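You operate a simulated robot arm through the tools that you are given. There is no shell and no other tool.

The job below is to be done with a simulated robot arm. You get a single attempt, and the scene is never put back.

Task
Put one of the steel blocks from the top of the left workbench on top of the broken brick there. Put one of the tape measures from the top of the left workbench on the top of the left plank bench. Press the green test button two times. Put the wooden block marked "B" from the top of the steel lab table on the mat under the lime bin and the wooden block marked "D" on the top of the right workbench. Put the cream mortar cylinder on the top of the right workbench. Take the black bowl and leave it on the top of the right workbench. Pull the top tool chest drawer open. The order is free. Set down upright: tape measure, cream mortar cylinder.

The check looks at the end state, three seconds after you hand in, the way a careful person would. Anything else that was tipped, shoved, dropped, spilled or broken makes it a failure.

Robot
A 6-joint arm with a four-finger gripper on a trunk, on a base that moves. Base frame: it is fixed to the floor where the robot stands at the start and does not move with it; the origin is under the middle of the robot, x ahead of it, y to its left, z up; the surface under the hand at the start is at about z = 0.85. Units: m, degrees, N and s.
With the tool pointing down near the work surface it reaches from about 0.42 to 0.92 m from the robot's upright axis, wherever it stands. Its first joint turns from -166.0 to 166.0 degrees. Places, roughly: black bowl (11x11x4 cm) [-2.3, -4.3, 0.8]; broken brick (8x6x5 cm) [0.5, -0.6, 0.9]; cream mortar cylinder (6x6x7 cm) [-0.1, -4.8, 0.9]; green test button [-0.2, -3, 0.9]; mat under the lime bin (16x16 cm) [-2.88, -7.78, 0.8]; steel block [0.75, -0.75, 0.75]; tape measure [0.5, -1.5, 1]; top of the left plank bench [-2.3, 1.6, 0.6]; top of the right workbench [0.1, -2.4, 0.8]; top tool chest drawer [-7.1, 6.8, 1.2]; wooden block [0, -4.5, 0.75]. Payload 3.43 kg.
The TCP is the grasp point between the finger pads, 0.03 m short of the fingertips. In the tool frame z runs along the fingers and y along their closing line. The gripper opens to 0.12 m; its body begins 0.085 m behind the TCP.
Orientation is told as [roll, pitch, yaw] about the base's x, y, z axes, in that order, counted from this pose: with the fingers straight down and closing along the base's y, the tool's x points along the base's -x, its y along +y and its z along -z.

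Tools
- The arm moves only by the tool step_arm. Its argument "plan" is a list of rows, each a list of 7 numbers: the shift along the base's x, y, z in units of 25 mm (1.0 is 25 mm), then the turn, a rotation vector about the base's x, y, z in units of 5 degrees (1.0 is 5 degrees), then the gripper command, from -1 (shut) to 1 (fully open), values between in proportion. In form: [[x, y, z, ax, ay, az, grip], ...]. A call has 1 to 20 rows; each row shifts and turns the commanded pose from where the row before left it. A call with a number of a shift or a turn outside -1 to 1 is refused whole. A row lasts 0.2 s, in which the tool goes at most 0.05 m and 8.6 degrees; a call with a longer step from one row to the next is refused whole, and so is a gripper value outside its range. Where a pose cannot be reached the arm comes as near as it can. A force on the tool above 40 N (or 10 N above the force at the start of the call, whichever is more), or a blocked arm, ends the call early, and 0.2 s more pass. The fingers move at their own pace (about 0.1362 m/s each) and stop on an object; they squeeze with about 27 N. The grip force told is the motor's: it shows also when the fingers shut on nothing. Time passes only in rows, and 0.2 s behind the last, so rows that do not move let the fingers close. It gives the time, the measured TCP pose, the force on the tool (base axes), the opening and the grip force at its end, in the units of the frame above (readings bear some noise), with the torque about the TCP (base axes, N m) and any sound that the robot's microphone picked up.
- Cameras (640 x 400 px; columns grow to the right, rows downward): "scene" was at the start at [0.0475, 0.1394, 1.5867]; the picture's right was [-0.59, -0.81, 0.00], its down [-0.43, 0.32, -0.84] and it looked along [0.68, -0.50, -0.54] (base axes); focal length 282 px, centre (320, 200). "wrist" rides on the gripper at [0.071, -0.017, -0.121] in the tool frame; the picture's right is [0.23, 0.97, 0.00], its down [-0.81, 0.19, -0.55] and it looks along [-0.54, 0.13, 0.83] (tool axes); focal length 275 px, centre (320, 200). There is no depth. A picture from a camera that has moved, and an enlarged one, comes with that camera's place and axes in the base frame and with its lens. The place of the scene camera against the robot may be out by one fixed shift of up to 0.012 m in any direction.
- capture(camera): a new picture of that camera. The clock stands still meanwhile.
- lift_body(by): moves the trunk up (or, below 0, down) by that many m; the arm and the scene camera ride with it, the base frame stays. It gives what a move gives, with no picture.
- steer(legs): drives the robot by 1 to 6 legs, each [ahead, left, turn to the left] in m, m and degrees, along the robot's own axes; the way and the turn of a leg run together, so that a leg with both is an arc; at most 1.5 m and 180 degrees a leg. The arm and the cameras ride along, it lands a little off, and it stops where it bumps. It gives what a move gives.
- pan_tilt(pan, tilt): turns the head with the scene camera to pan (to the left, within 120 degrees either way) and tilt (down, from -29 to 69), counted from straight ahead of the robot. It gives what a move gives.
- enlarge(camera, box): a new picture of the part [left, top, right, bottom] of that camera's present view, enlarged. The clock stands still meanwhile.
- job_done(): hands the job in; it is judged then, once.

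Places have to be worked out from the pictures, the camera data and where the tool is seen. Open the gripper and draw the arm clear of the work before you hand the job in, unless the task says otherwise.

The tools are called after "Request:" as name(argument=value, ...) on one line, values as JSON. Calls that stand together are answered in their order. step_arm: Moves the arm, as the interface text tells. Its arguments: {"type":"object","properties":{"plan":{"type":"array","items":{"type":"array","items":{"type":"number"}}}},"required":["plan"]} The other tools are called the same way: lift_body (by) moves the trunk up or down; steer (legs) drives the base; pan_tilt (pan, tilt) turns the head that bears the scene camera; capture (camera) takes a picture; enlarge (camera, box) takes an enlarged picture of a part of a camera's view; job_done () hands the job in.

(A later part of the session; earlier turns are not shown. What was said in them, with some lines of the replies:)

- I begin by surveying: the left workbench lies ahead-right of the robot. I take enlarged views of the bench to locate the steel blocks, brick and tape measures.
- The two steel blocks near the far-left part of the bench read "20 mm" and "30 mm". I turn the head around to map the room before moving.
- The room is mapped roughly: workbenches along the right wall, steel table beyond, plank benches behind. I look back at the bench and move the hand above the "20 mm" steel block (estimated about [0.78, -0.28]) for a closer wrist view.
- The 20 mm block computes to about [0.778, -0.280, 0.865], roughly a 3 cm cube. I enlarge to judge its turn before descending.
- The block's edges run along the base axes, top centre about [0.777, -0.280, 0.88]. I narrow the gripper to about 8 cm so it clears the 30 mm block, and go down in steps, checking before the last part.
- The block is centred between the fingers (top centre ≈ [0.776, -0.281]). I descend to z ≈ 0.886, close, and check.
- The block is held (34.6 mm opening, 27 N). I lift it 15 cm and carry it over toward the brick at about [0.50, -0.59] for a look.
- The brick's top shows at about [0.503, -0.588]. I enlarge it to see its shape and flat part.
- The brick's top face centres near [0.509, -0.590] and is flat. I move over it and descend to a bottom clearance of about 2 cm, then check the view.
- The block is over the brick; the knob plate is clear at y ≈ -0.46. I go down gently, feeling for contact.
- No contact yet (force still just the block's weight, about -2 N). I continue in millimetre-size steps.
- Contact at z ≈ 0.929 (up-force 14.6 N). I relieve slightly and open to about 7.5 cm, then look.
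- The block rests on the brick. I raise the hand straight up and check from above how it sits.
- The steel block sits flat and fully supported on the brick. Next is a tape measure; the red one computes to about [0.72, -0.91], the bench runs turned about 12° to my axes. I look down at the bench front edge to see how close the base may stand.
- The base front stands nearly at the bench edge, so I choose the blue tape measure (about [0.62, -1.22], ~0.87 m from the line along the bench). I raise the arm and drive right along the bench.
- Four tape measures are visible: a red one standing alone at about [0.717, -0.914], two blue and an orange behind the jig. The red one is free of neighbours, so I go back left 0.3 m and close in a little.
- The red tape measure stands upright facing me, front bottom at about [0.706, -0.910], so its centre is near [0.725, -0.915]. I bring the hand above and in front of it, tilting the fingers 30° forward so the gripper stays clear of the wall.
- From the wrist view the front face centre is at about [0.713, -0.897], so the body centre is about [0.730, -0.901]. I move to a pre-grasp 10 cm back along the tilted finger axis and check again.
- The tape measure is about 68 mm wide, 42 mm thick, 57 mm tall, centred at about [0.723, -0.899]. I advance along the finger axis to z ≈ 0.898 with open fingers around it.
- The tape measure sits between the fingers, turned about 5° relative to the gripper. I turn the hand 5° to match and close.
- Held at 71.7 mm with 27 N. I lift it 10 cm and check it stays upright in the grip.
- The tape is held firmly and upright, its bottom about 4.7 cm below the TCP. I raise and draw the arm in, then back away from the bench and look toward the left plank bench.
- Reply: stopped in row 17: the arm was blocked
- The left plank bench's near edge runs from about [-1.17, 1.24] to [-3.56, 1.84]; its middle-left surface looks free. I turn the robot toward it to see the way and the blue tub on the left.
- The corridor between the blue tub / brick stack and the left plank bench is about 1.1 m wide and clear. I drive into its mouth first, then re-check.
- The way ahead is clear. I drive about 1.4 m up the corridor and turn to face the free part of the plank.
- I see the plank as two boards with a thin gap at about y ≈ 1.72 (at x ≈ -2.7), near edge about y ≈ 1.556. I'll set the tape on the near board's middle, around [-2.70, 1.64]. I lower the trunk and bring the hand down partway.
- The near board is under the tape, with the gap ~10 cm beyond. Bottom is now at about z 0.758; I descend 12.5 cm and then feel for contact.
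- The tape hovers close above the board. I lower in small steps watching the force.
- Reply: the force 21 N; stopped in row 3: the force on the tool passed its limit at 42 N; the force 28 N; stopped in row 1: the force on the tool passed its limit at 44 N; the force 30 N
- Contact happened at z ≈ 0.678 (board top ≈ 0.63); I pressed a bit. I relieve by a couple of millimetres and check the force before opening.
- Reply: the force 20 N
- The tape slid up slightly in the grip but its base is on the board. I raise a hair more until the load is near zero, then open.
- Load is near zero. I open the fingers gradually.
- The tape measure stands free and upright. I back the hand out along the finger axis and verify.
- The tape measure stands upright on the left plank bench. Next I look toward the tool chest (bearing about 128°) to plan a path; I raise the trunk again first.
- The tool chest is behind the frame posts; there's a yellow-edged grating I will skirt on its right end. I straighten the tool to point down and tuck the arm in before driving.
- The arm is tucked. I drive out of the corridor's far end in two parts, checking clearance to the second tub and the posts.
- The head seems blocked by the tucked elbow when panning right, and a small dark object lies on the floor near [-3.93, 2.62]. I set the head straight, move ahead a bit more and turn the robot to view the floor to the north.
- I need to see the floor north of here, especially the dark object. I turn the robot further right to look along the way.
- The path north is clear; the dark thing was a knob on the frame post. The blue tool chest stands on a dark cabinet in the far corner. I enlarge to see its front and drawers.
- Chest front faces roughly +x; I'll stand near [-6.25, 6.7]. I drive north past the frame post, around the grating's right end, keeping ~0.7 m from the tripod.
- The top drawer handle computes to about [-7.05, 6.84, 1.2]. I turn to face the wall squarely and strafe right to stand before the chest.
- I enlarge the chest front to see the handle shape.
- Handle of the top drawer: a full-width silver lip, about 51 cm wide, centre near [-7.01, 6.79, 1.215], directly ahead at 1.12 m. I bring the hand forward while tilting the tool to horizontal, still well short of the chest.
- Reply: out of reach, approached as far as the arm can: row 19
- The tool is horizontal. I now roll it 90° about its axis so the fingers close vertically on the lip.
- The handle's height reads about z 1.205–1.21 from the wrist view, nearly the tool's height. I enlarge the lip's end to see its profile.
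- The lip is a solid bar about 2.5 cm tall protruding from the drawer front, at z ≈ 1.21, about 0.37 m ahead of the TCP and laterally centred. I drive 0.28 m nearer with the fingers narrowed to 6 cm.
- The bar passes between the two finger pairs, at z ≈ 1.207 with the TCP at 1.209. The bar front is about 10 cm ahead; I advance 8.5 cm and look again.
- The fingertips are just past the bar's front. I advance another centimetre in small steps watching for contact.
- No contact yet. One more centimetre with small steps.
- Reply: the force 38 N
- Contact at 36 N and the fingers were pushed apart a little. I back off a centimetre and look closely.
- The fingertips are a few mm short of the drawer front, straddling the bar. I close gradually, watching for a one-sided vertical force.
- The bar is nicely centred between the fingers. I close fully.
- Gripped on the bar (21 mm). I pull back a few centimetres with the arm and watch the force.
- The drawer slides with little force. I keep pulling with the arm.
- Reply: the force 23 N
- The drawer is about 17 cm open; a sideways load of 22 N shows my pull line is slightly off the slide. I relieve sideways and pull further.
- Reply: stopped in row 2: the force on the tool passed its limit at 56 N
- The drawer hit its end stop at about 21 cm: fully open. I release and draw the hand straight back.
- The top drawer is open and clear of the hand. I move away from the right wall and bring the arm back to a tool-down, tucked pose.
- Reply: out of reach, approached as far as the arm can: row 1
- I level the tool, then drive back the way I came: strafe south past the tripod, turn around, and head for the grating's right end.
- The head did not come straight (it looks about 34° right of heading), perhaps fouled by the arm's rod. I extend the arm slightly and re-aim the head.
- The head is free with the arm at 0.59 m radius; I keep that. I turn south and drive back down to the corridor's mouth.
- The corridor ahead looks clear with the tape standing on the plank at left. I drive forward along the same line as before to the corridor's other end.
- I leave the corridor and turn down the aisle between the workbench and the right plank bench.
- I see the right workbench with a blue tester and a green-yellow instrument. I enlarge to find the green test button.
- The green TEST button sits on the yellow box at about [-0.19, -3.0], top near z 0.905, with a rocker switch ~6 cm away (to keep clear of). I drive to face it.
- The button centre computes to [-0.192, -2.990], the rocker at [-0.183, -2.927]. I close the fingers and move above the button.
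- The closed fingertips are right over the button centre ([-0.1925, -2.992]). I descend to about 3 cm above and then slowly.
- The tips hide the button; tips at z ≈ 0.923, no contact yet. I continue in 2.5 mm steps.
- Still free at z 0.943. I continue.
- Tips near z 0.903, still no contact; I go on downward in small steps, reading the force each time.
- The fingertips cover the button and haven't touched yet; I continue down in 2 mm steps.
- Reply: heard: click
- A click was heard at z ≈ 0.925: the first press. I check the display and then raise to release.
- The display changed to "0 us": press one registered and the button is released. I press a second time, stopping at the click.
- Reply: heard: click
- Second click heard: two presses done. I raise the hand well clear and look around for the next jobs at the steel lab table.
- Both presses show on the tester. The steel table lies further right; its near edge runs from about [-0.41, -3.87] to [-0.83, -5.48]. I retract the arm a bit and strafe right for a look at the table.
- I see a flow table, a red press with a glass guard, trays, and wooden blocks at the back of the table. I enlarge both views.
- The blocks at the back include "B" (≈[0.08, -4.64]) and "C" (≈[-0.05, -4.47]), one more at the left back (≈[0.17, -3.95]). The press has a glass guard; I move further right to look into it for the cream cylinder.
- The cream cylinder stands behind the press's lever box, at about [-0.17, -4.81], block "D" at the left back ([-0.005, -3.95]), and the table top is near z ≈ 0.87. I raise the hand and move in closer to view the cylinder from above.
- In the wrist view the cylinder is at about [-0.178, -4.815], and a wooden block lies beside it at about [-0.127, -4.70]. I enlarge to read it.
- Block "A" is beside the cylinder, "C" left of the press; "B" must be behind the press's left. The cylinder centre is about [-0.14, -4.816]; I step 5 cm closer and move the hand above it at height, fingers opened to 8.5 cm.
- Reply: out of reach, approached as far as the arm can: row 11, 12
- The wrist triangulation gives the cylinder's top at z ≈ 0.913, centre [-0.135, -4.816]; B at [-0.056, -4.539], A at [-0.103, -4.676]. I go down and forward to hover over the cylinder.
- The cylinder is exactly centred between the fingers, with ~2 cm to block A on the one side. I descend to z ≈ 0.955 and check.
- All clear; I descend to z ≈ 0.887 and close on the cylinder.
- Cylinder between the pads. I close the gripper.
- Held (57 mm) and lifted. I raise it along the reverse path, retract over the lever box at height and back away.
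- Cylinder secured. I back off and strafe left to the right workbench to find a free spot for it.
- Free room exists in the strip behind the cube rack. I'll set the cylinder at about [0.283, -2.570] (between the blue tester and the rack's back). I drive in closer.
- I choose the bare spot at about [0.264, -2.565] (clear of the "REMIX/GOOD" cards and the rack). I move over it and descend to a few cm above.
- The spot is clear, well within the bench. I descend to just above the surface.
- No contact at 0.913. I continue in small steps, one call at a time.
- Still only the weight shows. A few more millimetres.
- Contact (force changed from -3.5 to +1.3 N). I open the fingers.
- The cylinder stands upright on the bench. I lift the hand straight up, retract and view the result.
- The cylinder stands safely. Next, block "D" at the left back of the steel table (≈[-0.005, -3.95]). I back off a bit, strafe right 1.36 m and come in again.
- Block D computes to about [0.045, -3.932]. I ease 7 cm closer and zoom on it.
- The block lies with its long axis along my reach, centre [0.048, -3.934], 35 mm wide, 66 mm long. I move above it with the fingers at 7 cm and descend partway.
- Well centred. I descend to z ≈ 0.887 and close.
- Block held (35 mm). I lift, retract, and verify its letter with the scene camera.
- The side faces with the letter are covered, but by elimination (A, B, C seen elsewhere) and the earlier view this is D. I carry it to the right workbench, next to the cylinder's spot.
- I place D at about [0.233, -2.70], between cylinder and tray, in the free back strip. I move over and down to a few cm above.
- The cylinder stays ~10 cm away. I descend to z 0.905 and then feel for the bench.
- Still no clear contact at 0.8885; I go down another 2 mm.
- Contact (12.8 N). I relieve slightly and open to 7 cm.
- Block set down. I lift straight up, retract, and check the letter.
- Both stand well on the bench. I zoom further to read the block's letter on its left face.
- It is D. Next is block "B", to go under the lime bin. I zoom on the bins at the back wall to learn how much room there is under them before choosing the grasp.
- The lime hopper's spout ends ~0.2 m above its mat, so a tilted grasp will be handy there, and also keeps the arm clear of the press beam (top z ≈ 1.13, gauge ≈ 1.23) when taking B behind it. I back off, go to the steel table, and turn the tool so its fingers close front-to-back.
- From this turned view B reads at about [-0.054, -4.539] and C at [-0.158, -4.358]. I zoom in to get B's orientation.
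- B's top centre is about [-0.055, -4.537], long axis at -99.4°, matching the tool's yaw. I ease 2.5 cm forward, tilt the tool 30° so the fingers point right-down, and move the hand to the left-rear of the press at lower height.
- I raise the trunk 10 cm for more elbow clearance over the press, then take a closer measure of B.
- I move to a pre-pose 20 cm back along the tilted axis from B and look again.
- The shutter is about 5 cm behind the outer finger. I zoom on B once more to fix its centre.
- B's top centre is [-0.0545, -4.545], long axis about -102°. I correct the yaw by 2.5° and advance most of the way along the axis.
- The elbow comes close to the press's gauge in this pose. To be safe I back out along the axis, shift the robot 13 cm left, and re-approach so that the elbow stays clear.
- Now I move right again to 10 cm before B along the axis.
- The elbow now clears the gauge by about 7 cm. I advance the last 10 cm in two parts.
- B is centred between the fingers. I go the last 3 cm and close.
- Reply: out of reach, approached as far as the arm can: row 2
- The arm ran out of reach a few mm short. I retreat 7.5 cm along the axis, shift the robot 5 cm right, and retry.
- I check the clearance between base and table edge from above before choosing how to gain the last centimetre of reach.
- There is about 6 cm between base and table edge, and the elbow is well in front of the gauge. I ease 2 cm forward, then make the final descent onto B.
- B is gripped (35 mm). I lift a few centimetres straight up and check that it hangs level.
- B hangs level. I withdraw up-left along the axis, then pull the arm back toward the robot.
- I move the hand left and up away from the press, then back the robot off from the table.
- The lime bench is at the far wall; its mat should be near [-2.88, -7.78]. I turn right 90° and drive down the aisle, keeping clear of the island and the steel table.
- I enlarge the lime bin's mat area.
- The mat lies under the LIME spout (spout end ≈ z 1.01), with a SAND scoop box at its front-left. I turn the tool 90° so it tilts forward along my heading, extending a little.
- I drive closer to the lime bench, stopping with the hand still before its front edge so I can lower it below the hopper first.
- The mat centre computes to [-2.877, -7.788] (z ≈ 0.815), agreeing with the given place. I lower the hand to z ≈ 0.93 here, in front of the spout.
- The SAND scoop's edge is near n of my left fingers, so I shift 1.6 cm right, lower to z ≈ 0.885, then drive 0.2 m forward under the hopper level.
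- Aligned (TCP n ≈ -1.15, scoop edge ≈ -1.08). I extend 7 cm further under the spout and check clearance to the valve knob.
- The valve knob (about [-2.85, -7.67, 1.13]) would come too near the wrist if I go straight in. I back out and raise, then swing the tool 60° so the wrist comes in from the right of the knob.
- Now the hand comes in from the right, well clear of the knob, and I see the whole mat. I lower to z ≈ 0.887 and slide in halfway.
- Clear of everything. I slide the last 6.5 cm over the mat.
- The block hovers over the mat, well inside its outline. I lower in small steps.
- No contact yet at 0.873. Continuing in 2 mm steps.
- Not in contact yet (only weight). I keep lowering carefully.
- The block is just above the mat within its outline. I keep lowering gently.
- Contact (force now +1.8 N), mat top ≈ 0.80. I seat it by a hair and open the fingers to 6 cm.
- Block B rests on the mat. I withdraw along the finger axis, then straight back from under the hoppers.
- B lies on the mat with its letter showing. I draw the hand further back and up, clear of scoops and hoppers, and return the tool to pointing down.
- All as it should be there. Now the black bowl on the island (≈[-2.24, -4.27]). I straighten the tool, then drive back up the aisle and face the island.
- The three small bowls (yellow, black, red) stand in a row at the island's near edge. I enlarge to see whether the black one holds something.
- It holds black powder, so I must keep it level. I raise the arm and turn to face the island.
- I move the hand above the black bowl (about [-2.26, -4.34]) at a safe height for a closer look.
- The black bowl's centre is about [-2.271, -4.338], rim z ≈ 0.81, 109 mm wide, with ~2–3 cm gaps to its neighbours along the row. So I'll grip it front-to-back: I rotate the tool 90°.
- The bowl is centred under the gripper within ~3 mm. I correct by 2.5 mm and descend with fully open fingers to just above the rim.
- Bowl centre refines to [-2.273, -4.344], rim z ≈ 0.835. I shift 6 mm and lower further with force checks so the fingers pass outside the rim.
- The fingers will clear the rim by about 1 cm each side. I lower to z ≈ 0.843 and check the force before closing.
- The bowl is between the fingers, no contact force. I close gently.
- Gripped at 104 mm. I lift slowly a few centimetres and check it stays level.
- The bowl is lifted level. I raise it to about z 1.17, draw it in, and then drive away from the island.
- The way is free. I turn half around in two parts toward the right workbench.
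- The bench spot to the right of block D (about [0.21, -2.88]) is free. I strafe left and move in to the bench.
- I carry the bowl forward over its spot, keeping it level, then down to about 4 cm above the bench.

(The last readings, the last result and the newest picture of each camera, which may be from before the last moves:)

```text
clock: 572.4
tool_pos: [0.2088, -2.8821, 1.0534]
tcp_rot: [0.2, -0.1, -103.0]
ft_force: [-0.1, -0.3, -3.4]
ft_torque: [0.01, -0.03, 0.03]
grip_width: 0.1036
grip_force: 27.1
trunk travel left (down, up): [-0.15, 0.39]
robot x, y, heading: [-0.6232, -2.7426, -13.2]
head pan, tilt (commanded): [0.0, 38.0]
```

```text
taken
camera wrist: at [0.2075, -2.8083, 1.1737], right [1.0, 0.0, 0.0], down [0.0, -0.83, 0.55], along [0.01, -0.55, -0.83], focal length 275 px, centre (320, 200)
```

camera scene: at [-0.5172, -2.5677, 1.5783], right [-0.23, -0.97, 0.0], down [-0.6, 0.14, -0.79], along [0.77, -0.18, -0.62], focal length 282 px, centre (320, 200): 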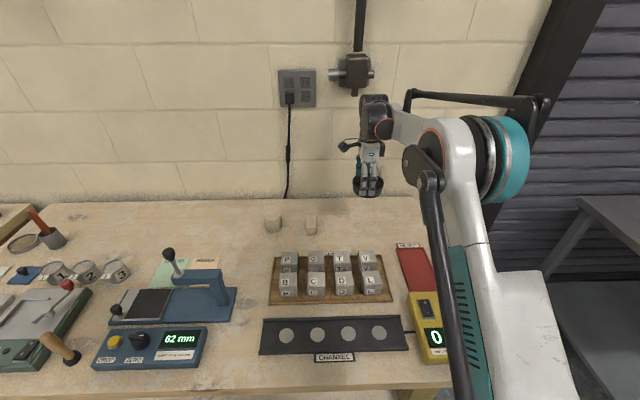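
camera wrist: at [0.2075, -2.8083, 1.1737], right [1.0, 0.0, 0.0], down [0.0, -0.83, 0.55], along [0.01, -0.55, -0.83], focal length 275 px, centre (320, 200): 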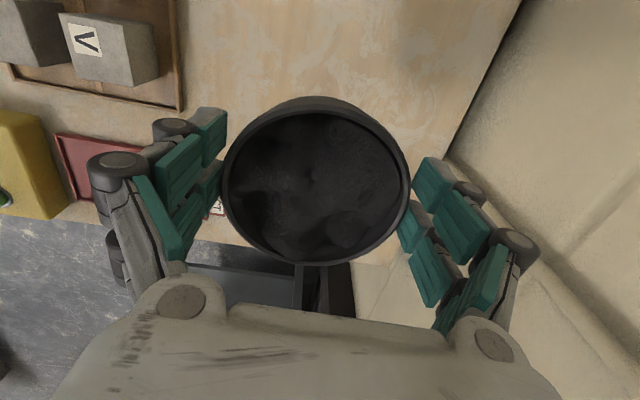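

Spot is clear: tray, rack and bench end are all away from the bowl. I descend to ~2.5 cm above contact.

Request:
step_arm(plan=[[0, 0, -0.8, 0, 0, 0, -1], [0, 0, -0.8, 0, 0, 0, -1], [0, 0, -0.8, 0, 0, 0, -1], [0, 0, -0.8, 0, 0, 0, -1], [0, 0, -0.8, 0, 0, 0, -1], [0, 0, -0.6, 0, 0, 0, -1], [0, 0, -0.4, 0, 0, 0, -1]])

Request:
step_arm(plan=[[0, 0, -0.2, 0, 0, 0, -1], [0, 0, -0.15, 0, 0, 0, -1]])

```text
clock: 574.0
tool_pos: [0.2096, -2.8816, 0.93]
tcp_rot: [0.2, -0.1, -103.1]
ft_force: [-0.2, 0.1, -4.3]
ft_torque: [0.03, -0.03, -0.03]
grip_width: 0.1037
grip_force: 26.8
trunk travel left (down, up): [-0.15, 0.39]
robot x, y, heading: [-0.6226, -2.7367, -13.0]
head pan, tilt (commanded): [0.0, 38.0]
```

```text
clock: 574.6
tool_pos: [0.209, -2.8806, 0.9215]
tcp_rot: [0.1, -0.1, -103.1]
ft_force: [0.0, 0.6, -3.4]
ft_torque: [0.06, -0.01, 0.0]
grip_width: 0.1035
grip_force: 27.0
trunk travel left (down, up): [-0.15, 0.39]
robot x, y, heading: [-0.6256, -2.7386, -13.1]
head pan, tilt (commanded): [0.0, 38.0]
```

Request:
step_arm(plan=[[0, 0, -0.15, 0, 0, 0, -1], [0, 0, -0.15, 0, 0, 0, -1], [0, 0, -0.1, 0, 0, 0, -1]])

Request:
enlarge(camera="scene", box=[310, 170, 420, 260])

```text
clock: 575.4
tool_pos: [0.2095, -2.8796, 0.9107]
tcp_rot: [0.1, -0.1, -103.0]
ft_force: [0.4, 0.1, -3.7]
ft_torque: [0.02, -0.01, -0.01]
grip_width: 0.1038
grip_force: 27.5
trunk travel left (down, up): [-0.15, 0.39]
robot x, y, heading: [-0.6246, -2.7388, -13.2]
head pan, tilt (commanded): [0.0, 38.0]
```

```text
4.44 times, centred on (365, 215) of scene
camera zoom: at [-0.5174, -2.5677, 1.5784], right [-0.23, -0.97, 0.0], down [-0.6, 0.14, -0.79], along [0.77, -0.18, -0.62], focal length 1253 px, centre (120, 133)
```

zoom: 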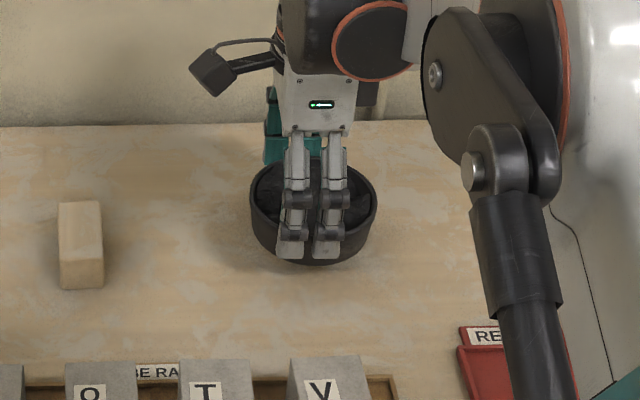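

The bowl hovers about 1–2 cm over the bench. I go on in small steps.

Request:
step_arm(plan=[[0, 0, -0.12, 0, 0, 0, -1], [0, 0, -0.12, 0, 0, 0, -1]])

```text
clock: 576.0
tool_pos: [0.2095, -2.8798, 0.9054]
tcp_rot: [0.2, -0.1, -103.1]
ft_force: [-1.5, -0.8, -3.3]
ft_torque: [0.02, -0.03, -0.02]
grip_width: 0.1037
grip_force: 26.8
trunk travel left (down, up): [-0.15, 0.39]
robot x, y, heading: [-0.6215, -2.741, -13.3]
head pan, tilt (commanded): [0.0, 38.0]
```

Request:
step_arm(plan=[[0, 0, -0.1, 0, 0, 0, -1], [0, 0, -0.1, 0, 0, 0, -1]])

```text
clock: 576.6
tool_pos: [0.2096, -2.8812, 0.9011]
tcp_rot: [0.2, -0.1, -103.1]
ft_force: [-0.5, -0.3, -3.8]
ft_torque: [0.05, 0.01, 0.01]
grip_width: 0.1035
grip_force: 27.2
trunk travel left (down, up): [-0.15, 0.39]
robot x, y, heading: [-0.6239, -2.7368, -13.1]
head pan, tilt (commanded): [0.0, 38.0]
```

Request:
step_arm(plan=[[0, 0, -0.08, 0, 0, 0, -1], [0, 0, -0.08, 0, 0, 0, -1]])

```text
clock: 577.2
tool_pos: [0.2103, -2.8799, 0.8969]
tcp_rot: [0.2, -0.1, -103.1]
ft_force: [-0.1, 0.1, -3.7]
ft_torque: [0.03, -0.02, 0.01]
grip_width: 0.1035
grip_force: 27.0
trunk travel left (down, up): [-0.15, 0.39]
robot x, y, heading: [-0.6233, -2.7347, -13.2]
head pan, tilt (commanded): [0.0, 38.0]
```

Request:
step_arm(plan=[[0, 0, -0.08, 0, 0, 0, -1], [0, 0, 0, 0, 0, 0, -1]])

```text
clock: 577.8
tool_pos: [0.2093, -2.8801, 0.8947]
tcp_rot: [0.2, -0.2, -103.1]
ft_force: [0.1, -0.1, -3.5]
ft_torque: [0.01, -0.03, -0.02]
grip_width: 0.1036
grip_force: 26.9
trunk travel left (down, up): [-0.15, 0.39]
robot x, y, heading: [-0.6212, -2.7423, -13.1]
head pan, tilt (commanded): [0.0, 38.0]
```

Request:
step_arm(plan=[[0, 0, -0.08, 0, 0, 0, -1], [0, 0, 0, 0, 0, 0, -1]])

```text
clock: 578.4
tool_pos: [0.2102, -2.8804, 0.8927]
tcp_rot: [0.2, -0.1, -103.1]
ft_force: [0.3, 0.4, -4.2]
ft_torque: [0.04, -0.08, 0.0]
grip_width: 0.1038
grip_force: 27.0
trunk travel left (down, up): [-0.15, 0.39]
robot x, y, heading: [-0.6228, -2.739, -13.3]
head pan, tilt (commanded): [0.0, 38.0]
```

Request:
step_arm(plan=[[0, 0, -0.07, 0, 0, 0, -1], [0, 0, 0, 0, 0, 0, -1]])

```text
clock: 579.0
tool_pos: [0.2101, -2.8812, 0.8914]
tcp_rot: [0.3, -0.1, -103.2]
ft_force: [1.9, -1.2, 1.9]
ft_torque: [-0.23, 0.03, 0.14]
grip_width: 0.104
grip_force: 27.1
trunk travel left (down, up): [-0.15, 0.39]
robot x, y, heading: [-0.6254, -2.7421, -13.1]
head pan, tilt (commanded): [0.0, 38.0]
```

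Contact (force -3.8 → +1.9 N). I seat it by half a millimetre and open slowly.

Request:
step_arm(plan=[[0, 0, -0.02, 0, 0, 0, -1], [0, 0, 0, 0, 0, 0, 0.8], [0, 0, 0, 0, 0, 0, 0.9], [0, 0, 0, 0, 0, 0, 1], [0, 0, 0, 0, 0, 0, 1]])

Request:
capture(camera="wrist")

```text
clock: 580.2
tool_pos: [0.2101, -2.8819, 0.8898]
tcp_rot: [0.2, -0.2, -103.1]
ft_force: [-0.3, 0.3, 0.1]
ft_torque: [-0.01, -0.05, 0.03]
grip_width: 0.1201
grip_force: 0.1
trunk travel left (down, up): [-0.15, 0.39]
robot x, y, heading: [-0.6246, -2.7389, -13.2]
head pan, tilt (commanded): [0.0, 38.0]
```

```text
taken
camera wrist: at [0.2085, -2.8073, 1.0101], right [1.0, 0.0, 0.0], down [0.0, -0.83, 0.56], along [0.01, -0.56, -0.83], focal length 275 px, centre (320, 200)
```

wrist: 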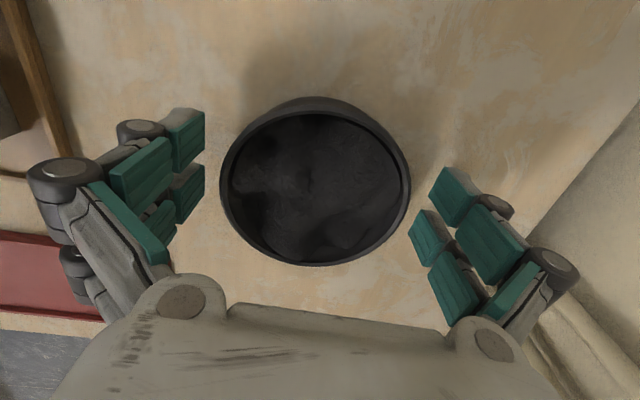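

Released; the bowl sits level between the open fingers. I raise the hand slowly straight up.

Request:
step_arm(plan=[[0, 0, 0.3, 0, 0, 0, 1], [0, 0, 0.4, 0, 0, 0, 1], [0, 0, 0.5, 0, 0, 0, 1], [0, 0, 0.6, 0, 0, 0, 1], [0, 0, 0.8, 0, 0, 0, 1], [0, 0, 1, 0, 0, 0, 1], [0, 0, 1, 0, 0, 0, 1], [0, 0, 1, 0, 0, 0, 1], [0, 0, 1, 0, 0, 0, 1], [0, 0, 1, 0, 0, 0, 1], [-0.3, 0.05, 1, 0, 0, 0, 1], [-0.6, 0.1, 1, 0, 0, 0, 1], [-0.9, 0.15, 0.5, 0, 0, 0, 1], [-0.9, 0.15, 0, 0, 0, 0, 1], [-0.9, 0.15, 0, 0, 0, 0, 1], [-0.9, 0.15, 0, 0, 0, 0, 1], [-0.9, 0.15, 0, 0, 0, 0, 1]])

Request:
capture(camera="scene")

Request:
enlarge(camera="scene", box=[240, 170, 460, 310])

```text
clock: 583.8
tool_pos: [0.0724, -2.8578, 1.1435]
tcp_rot: [0.2, -0.2, -103.0]
ft_force: [-0.7, 0.5, -0.5]
ft_torque: [-0.01, -0.03, -0.02]
grip_width: 0.12
grip_force: 0.1
trunk travel left (down, up): [-0.15, 0.39]
robot x, y, heading: [-0.6238, -2.7389, -13.3]
head pan, tilt (commanded): [0.0, 38.0]
```

```text
taken
camera scene: at [-0.5182, -2.5675, 1.5785], right [-0.23, -0.97, 0.0], down [-0.6, 0.14, -0.79], along [0.77, -0.18, -0.62], focal length 282 px, centre (320, 200)
```

scene: 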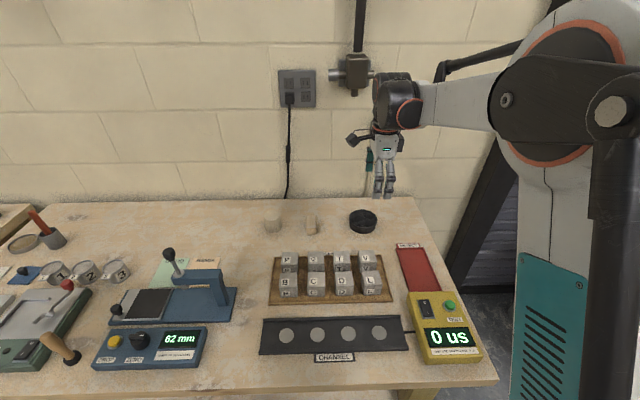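

```text
2.86 times, centred on (350, 240) of scene
camera zoom: at [-0.5182, -2.5675, 1.5785], right [-0.23, -0.97, 0.0], down [-0.6, 0.14, -0.79], along [0.77, -0.18, -0.62], focal length 806 px, centre (234, 86)
```

zoom: 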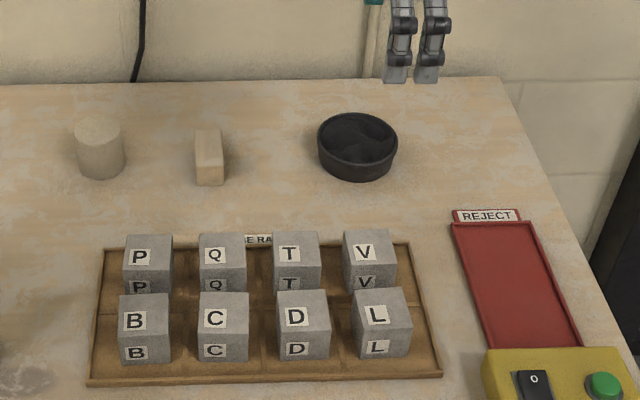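

Cylinder, block D and bowl all stand on the right workbench. I back the arm and robot clear and take a last look at the left bench and the plank bench.

Request:
steer(legs=[[-0.4, 0, 0]])

Request:
pan_tilt(pan=50, tilt=20)

Request:
capture(camera="scene")

Request:
pan_tilt(pan=118, tilt=12)

Request:
capture(camera="scene")

```text
clock: 586.3
tool_pos: [-0.313, -2.7692, 1.1442]
tcp_rot: [0.3, -0.1, -103.2]
ft_force: [-0.4, -0.5, 0.4]
ft_torque: [0.01, 0.01, 0.01]
grip_width: 0.1199
grip_force: 0.0
trunk travel left (down, up): [-0.15, 0.39]
robot x, y, heading: [-1.0142, -2.6484, -13.4]
head pan, tilt (commanded): [0.0, 38.0]
```

```text
clock: 587.5
tool_pos: [-0.3124, -2.7686, 1.144]
tcp_rot: [0.2, 0.0, -103.1]
ft_force: [0.3, 0.0, -0.1]
ft_torque: [0.03, 0.04, -0.02]
grip_width: 0.1203
grip_force: 0.1
trunk travel left (down, up): [-0.15, 0.39]
robot x, y, heading: [-1.0086, -2.6475, -13.4]
head pan, tilt (commanded): [50.0, 20.0]
```

```text
taken
camera scene: at [-0.9129, -2.4015, 1.6068], right [0.6, -0.8, 0.0], down [-0.27, -0.2, -0.94], along [0.75, 0.56, -0.34], focal length 282 px, centre (320, 200)
```

scene: 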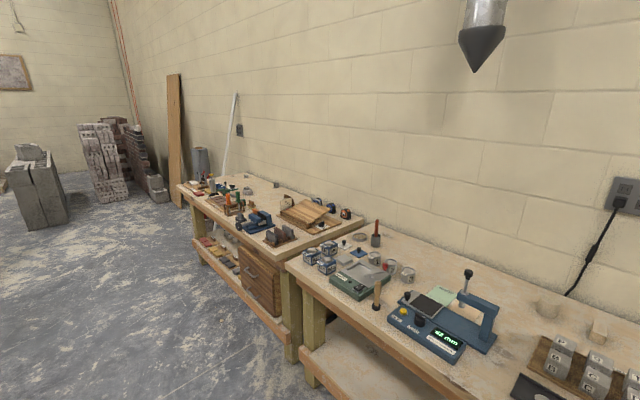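

```text
clock: 588.9
tool_pos: [-0.3139, -2.7689, 1.1442]
tcp_rot: [0.2, 0.0, -103.3]
ft_force: [0.0, 0.2, -0.2]
ft_torque: [0.02, -0.01, -0.01]
grip_width: 0.1202
grip_force: 0.2
trunk travel left (down, up): [-0.15, 0.39]
robot x, y, heading: [-1.0115, -2.6483, -13.5]
head pan, tilt (commanded): [118.0, 12.0]
```

```text
taken
camera scene: at [-1.0112, -2.3669, 1.6199], right [0.97, 0.25, 0.0], down [0.05, -0.2, -0.98], along [-0.25, 0.95, -0.21], focal length 282 px, centre (320, 200)
```

scene: 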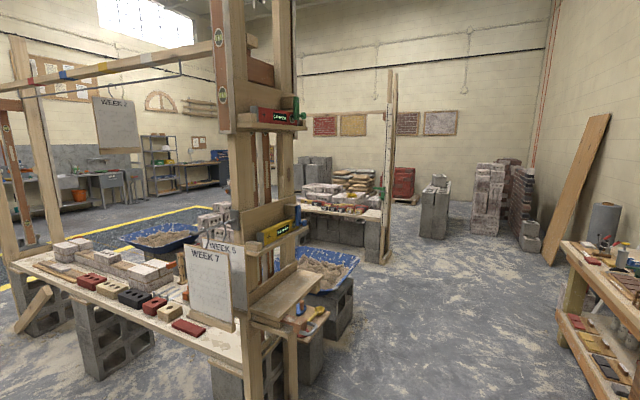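

I zoom on the far tool chest and on the left bench's brick for a last check.

Request:
enlarge(camera="scene", box=[190, 135, 250, 195])

Request:
pan_tilt(pan=55, tilt=20)

Request:
enlarge(camera="scene", box=[200, 150, 380, 250])

```text
6.67 times, centred on (220, 165) of scene
camera zoom: at [-1.0112, -2.3669, 1.6199], right [0.97, 0.25, 0.0], down [0.05, -0.2, -0.98], along [-0.25, 0.95, -0.21], focal length 1879 px, centre (987, 433)
```

zoom: 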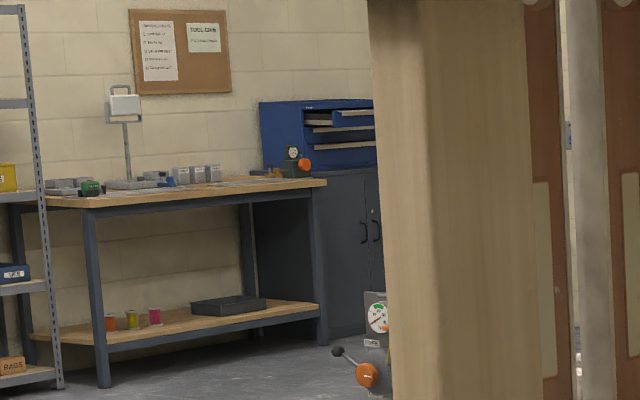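

```text
clock: 590.2
tool_pos: [-0.3138, -2.7693, 1.1432]
tcp_rot: [0.2, -0.2, -103.3]
ft_force: [-0.1, -0.2, 0.1]
ft_torque: [-0.01, 0.0, -0.04]
grip_width: 0.1201
grip_force: 0.0
trunk travel left (down, up): [-0.15, 0.39]
robot x, y, heading: [-1.0066, -2.6484, -13.4]
head pan, tilt (commanded): [55.0, 20.0]
```

```text
3.56 times, centred on (290, 200) of scene
camera zoom: at [-0.9181, -2.3951, 1.6068], right [0.67, -0.75, 0.0], down [-0.26, -0.23, -0.94], along [0.7, 0.63, -0.34], focal length 1002 px, centre (427, 200)
```

zoom: 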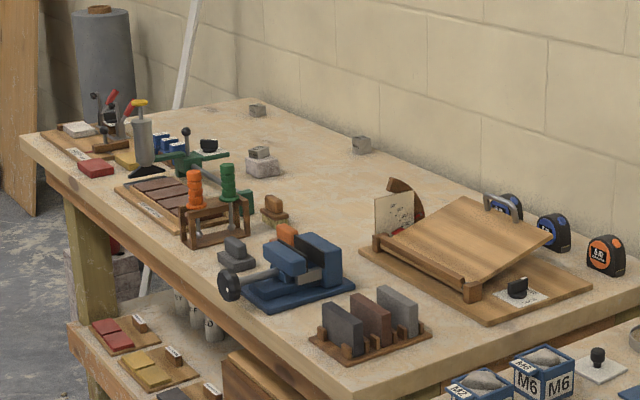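

The steel block is still on the brick, the drawer is open, and nothing else looks disturbed. I back away a little more so the arm is fully clear, then hand in.

Request:
steer(legs=[[-0.2, 0, 0]])

Request:
pan_tilt(pan=0, tilt=30)

Request:
capture(camera="scene")

```text
clock: 591.8
tool_pos: [-0.5075, -2.7205, 1.1449]
tcp_rot: [0.4, -0.1, -103.0]
ft_force: [0.2, 0.9, 0.0]
ft_torque: [0.02, 0.01, 0.02]
grip_width: 0.1202
grip_force: 0.1
trunk travel left (down, up): [-0.15, 0.39]
robot x, y, heading: [-1.2059, -2.6032, -13.0]
head pan, tilt (commanded): [55.0, 20.0]
```

```text
clock: 593.0
tool_pos: [-0.5072, -2.7209, 1.1442]
tcp_rot: [0.3, 0.0, -103.0]
ft_force: [-0.5, 0.2, -0.8]
ft_torque: [-0.03, 0.03, 0.01]
grip_width: 0.1199
grip_force: 0.1
trunk travel left (down, up): [-0.15, 0.39]
robot x, y, heading: [-1.2014, -2.6056, -13.0]
head pan, tilt (commanded): [0.0, 30.0]
```

```text
taken
camera scene: at [-1.0947, -2.4318, 1.5908], right [-0.23, -0.97, 0.0], down [-0.49, 0.11, -0.87], along [0.84, -0.2, -0.5], focal length 282 px, centre (320, 200)
```

scene: 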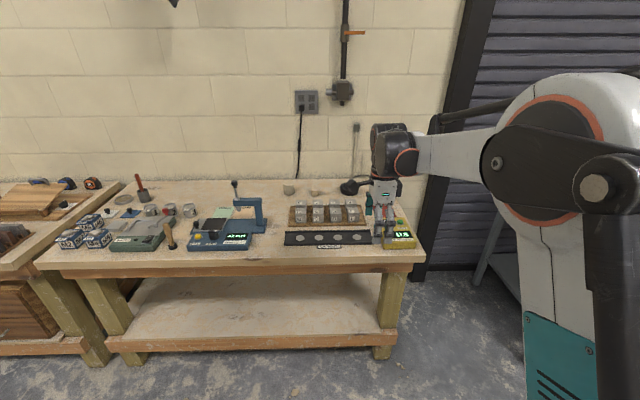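

Everything asked is in place, and the gripper is open and the arm clear of the work. I hand the job in.

Request:
job_done()

```text
The job is handed in.
```

All seven items are done and the job is handed in. I have not seen the verdict of the check.

- **Steel block:** one block from the left workbench (marked "20 mm") sits on the broken brick. A last look from a distance showed it still there.
- **Tape measure:** the red one stands upright on the near board of the left plank bench. I pressed it a little too hard when setting it down and it slid slightly in the grip, but it stood upright when I pulled back.
- **Green test button:** pressed twice, with a click heard each time. The display changed to "0 us".
- **Wooden blocks:** "B" lies on the mat under the lime bin, and "D" is on the right workbench. I read both letters after placing them.
- **Mortar cylinder:** stands upright on the right workbench.
- **Black bowl:** on the right workbench, carried level. It held black powder, and I saw none spilled.
- **Top tool chest drawer:** pulled out about 21 cm to its stop. It was still open at the last look.

The gripper is open and the arm is clear of the benches. Nothing else looked moved in the areas I re-checked. I did not look again at the tape measure, or at the steel table after taking "B" from it.
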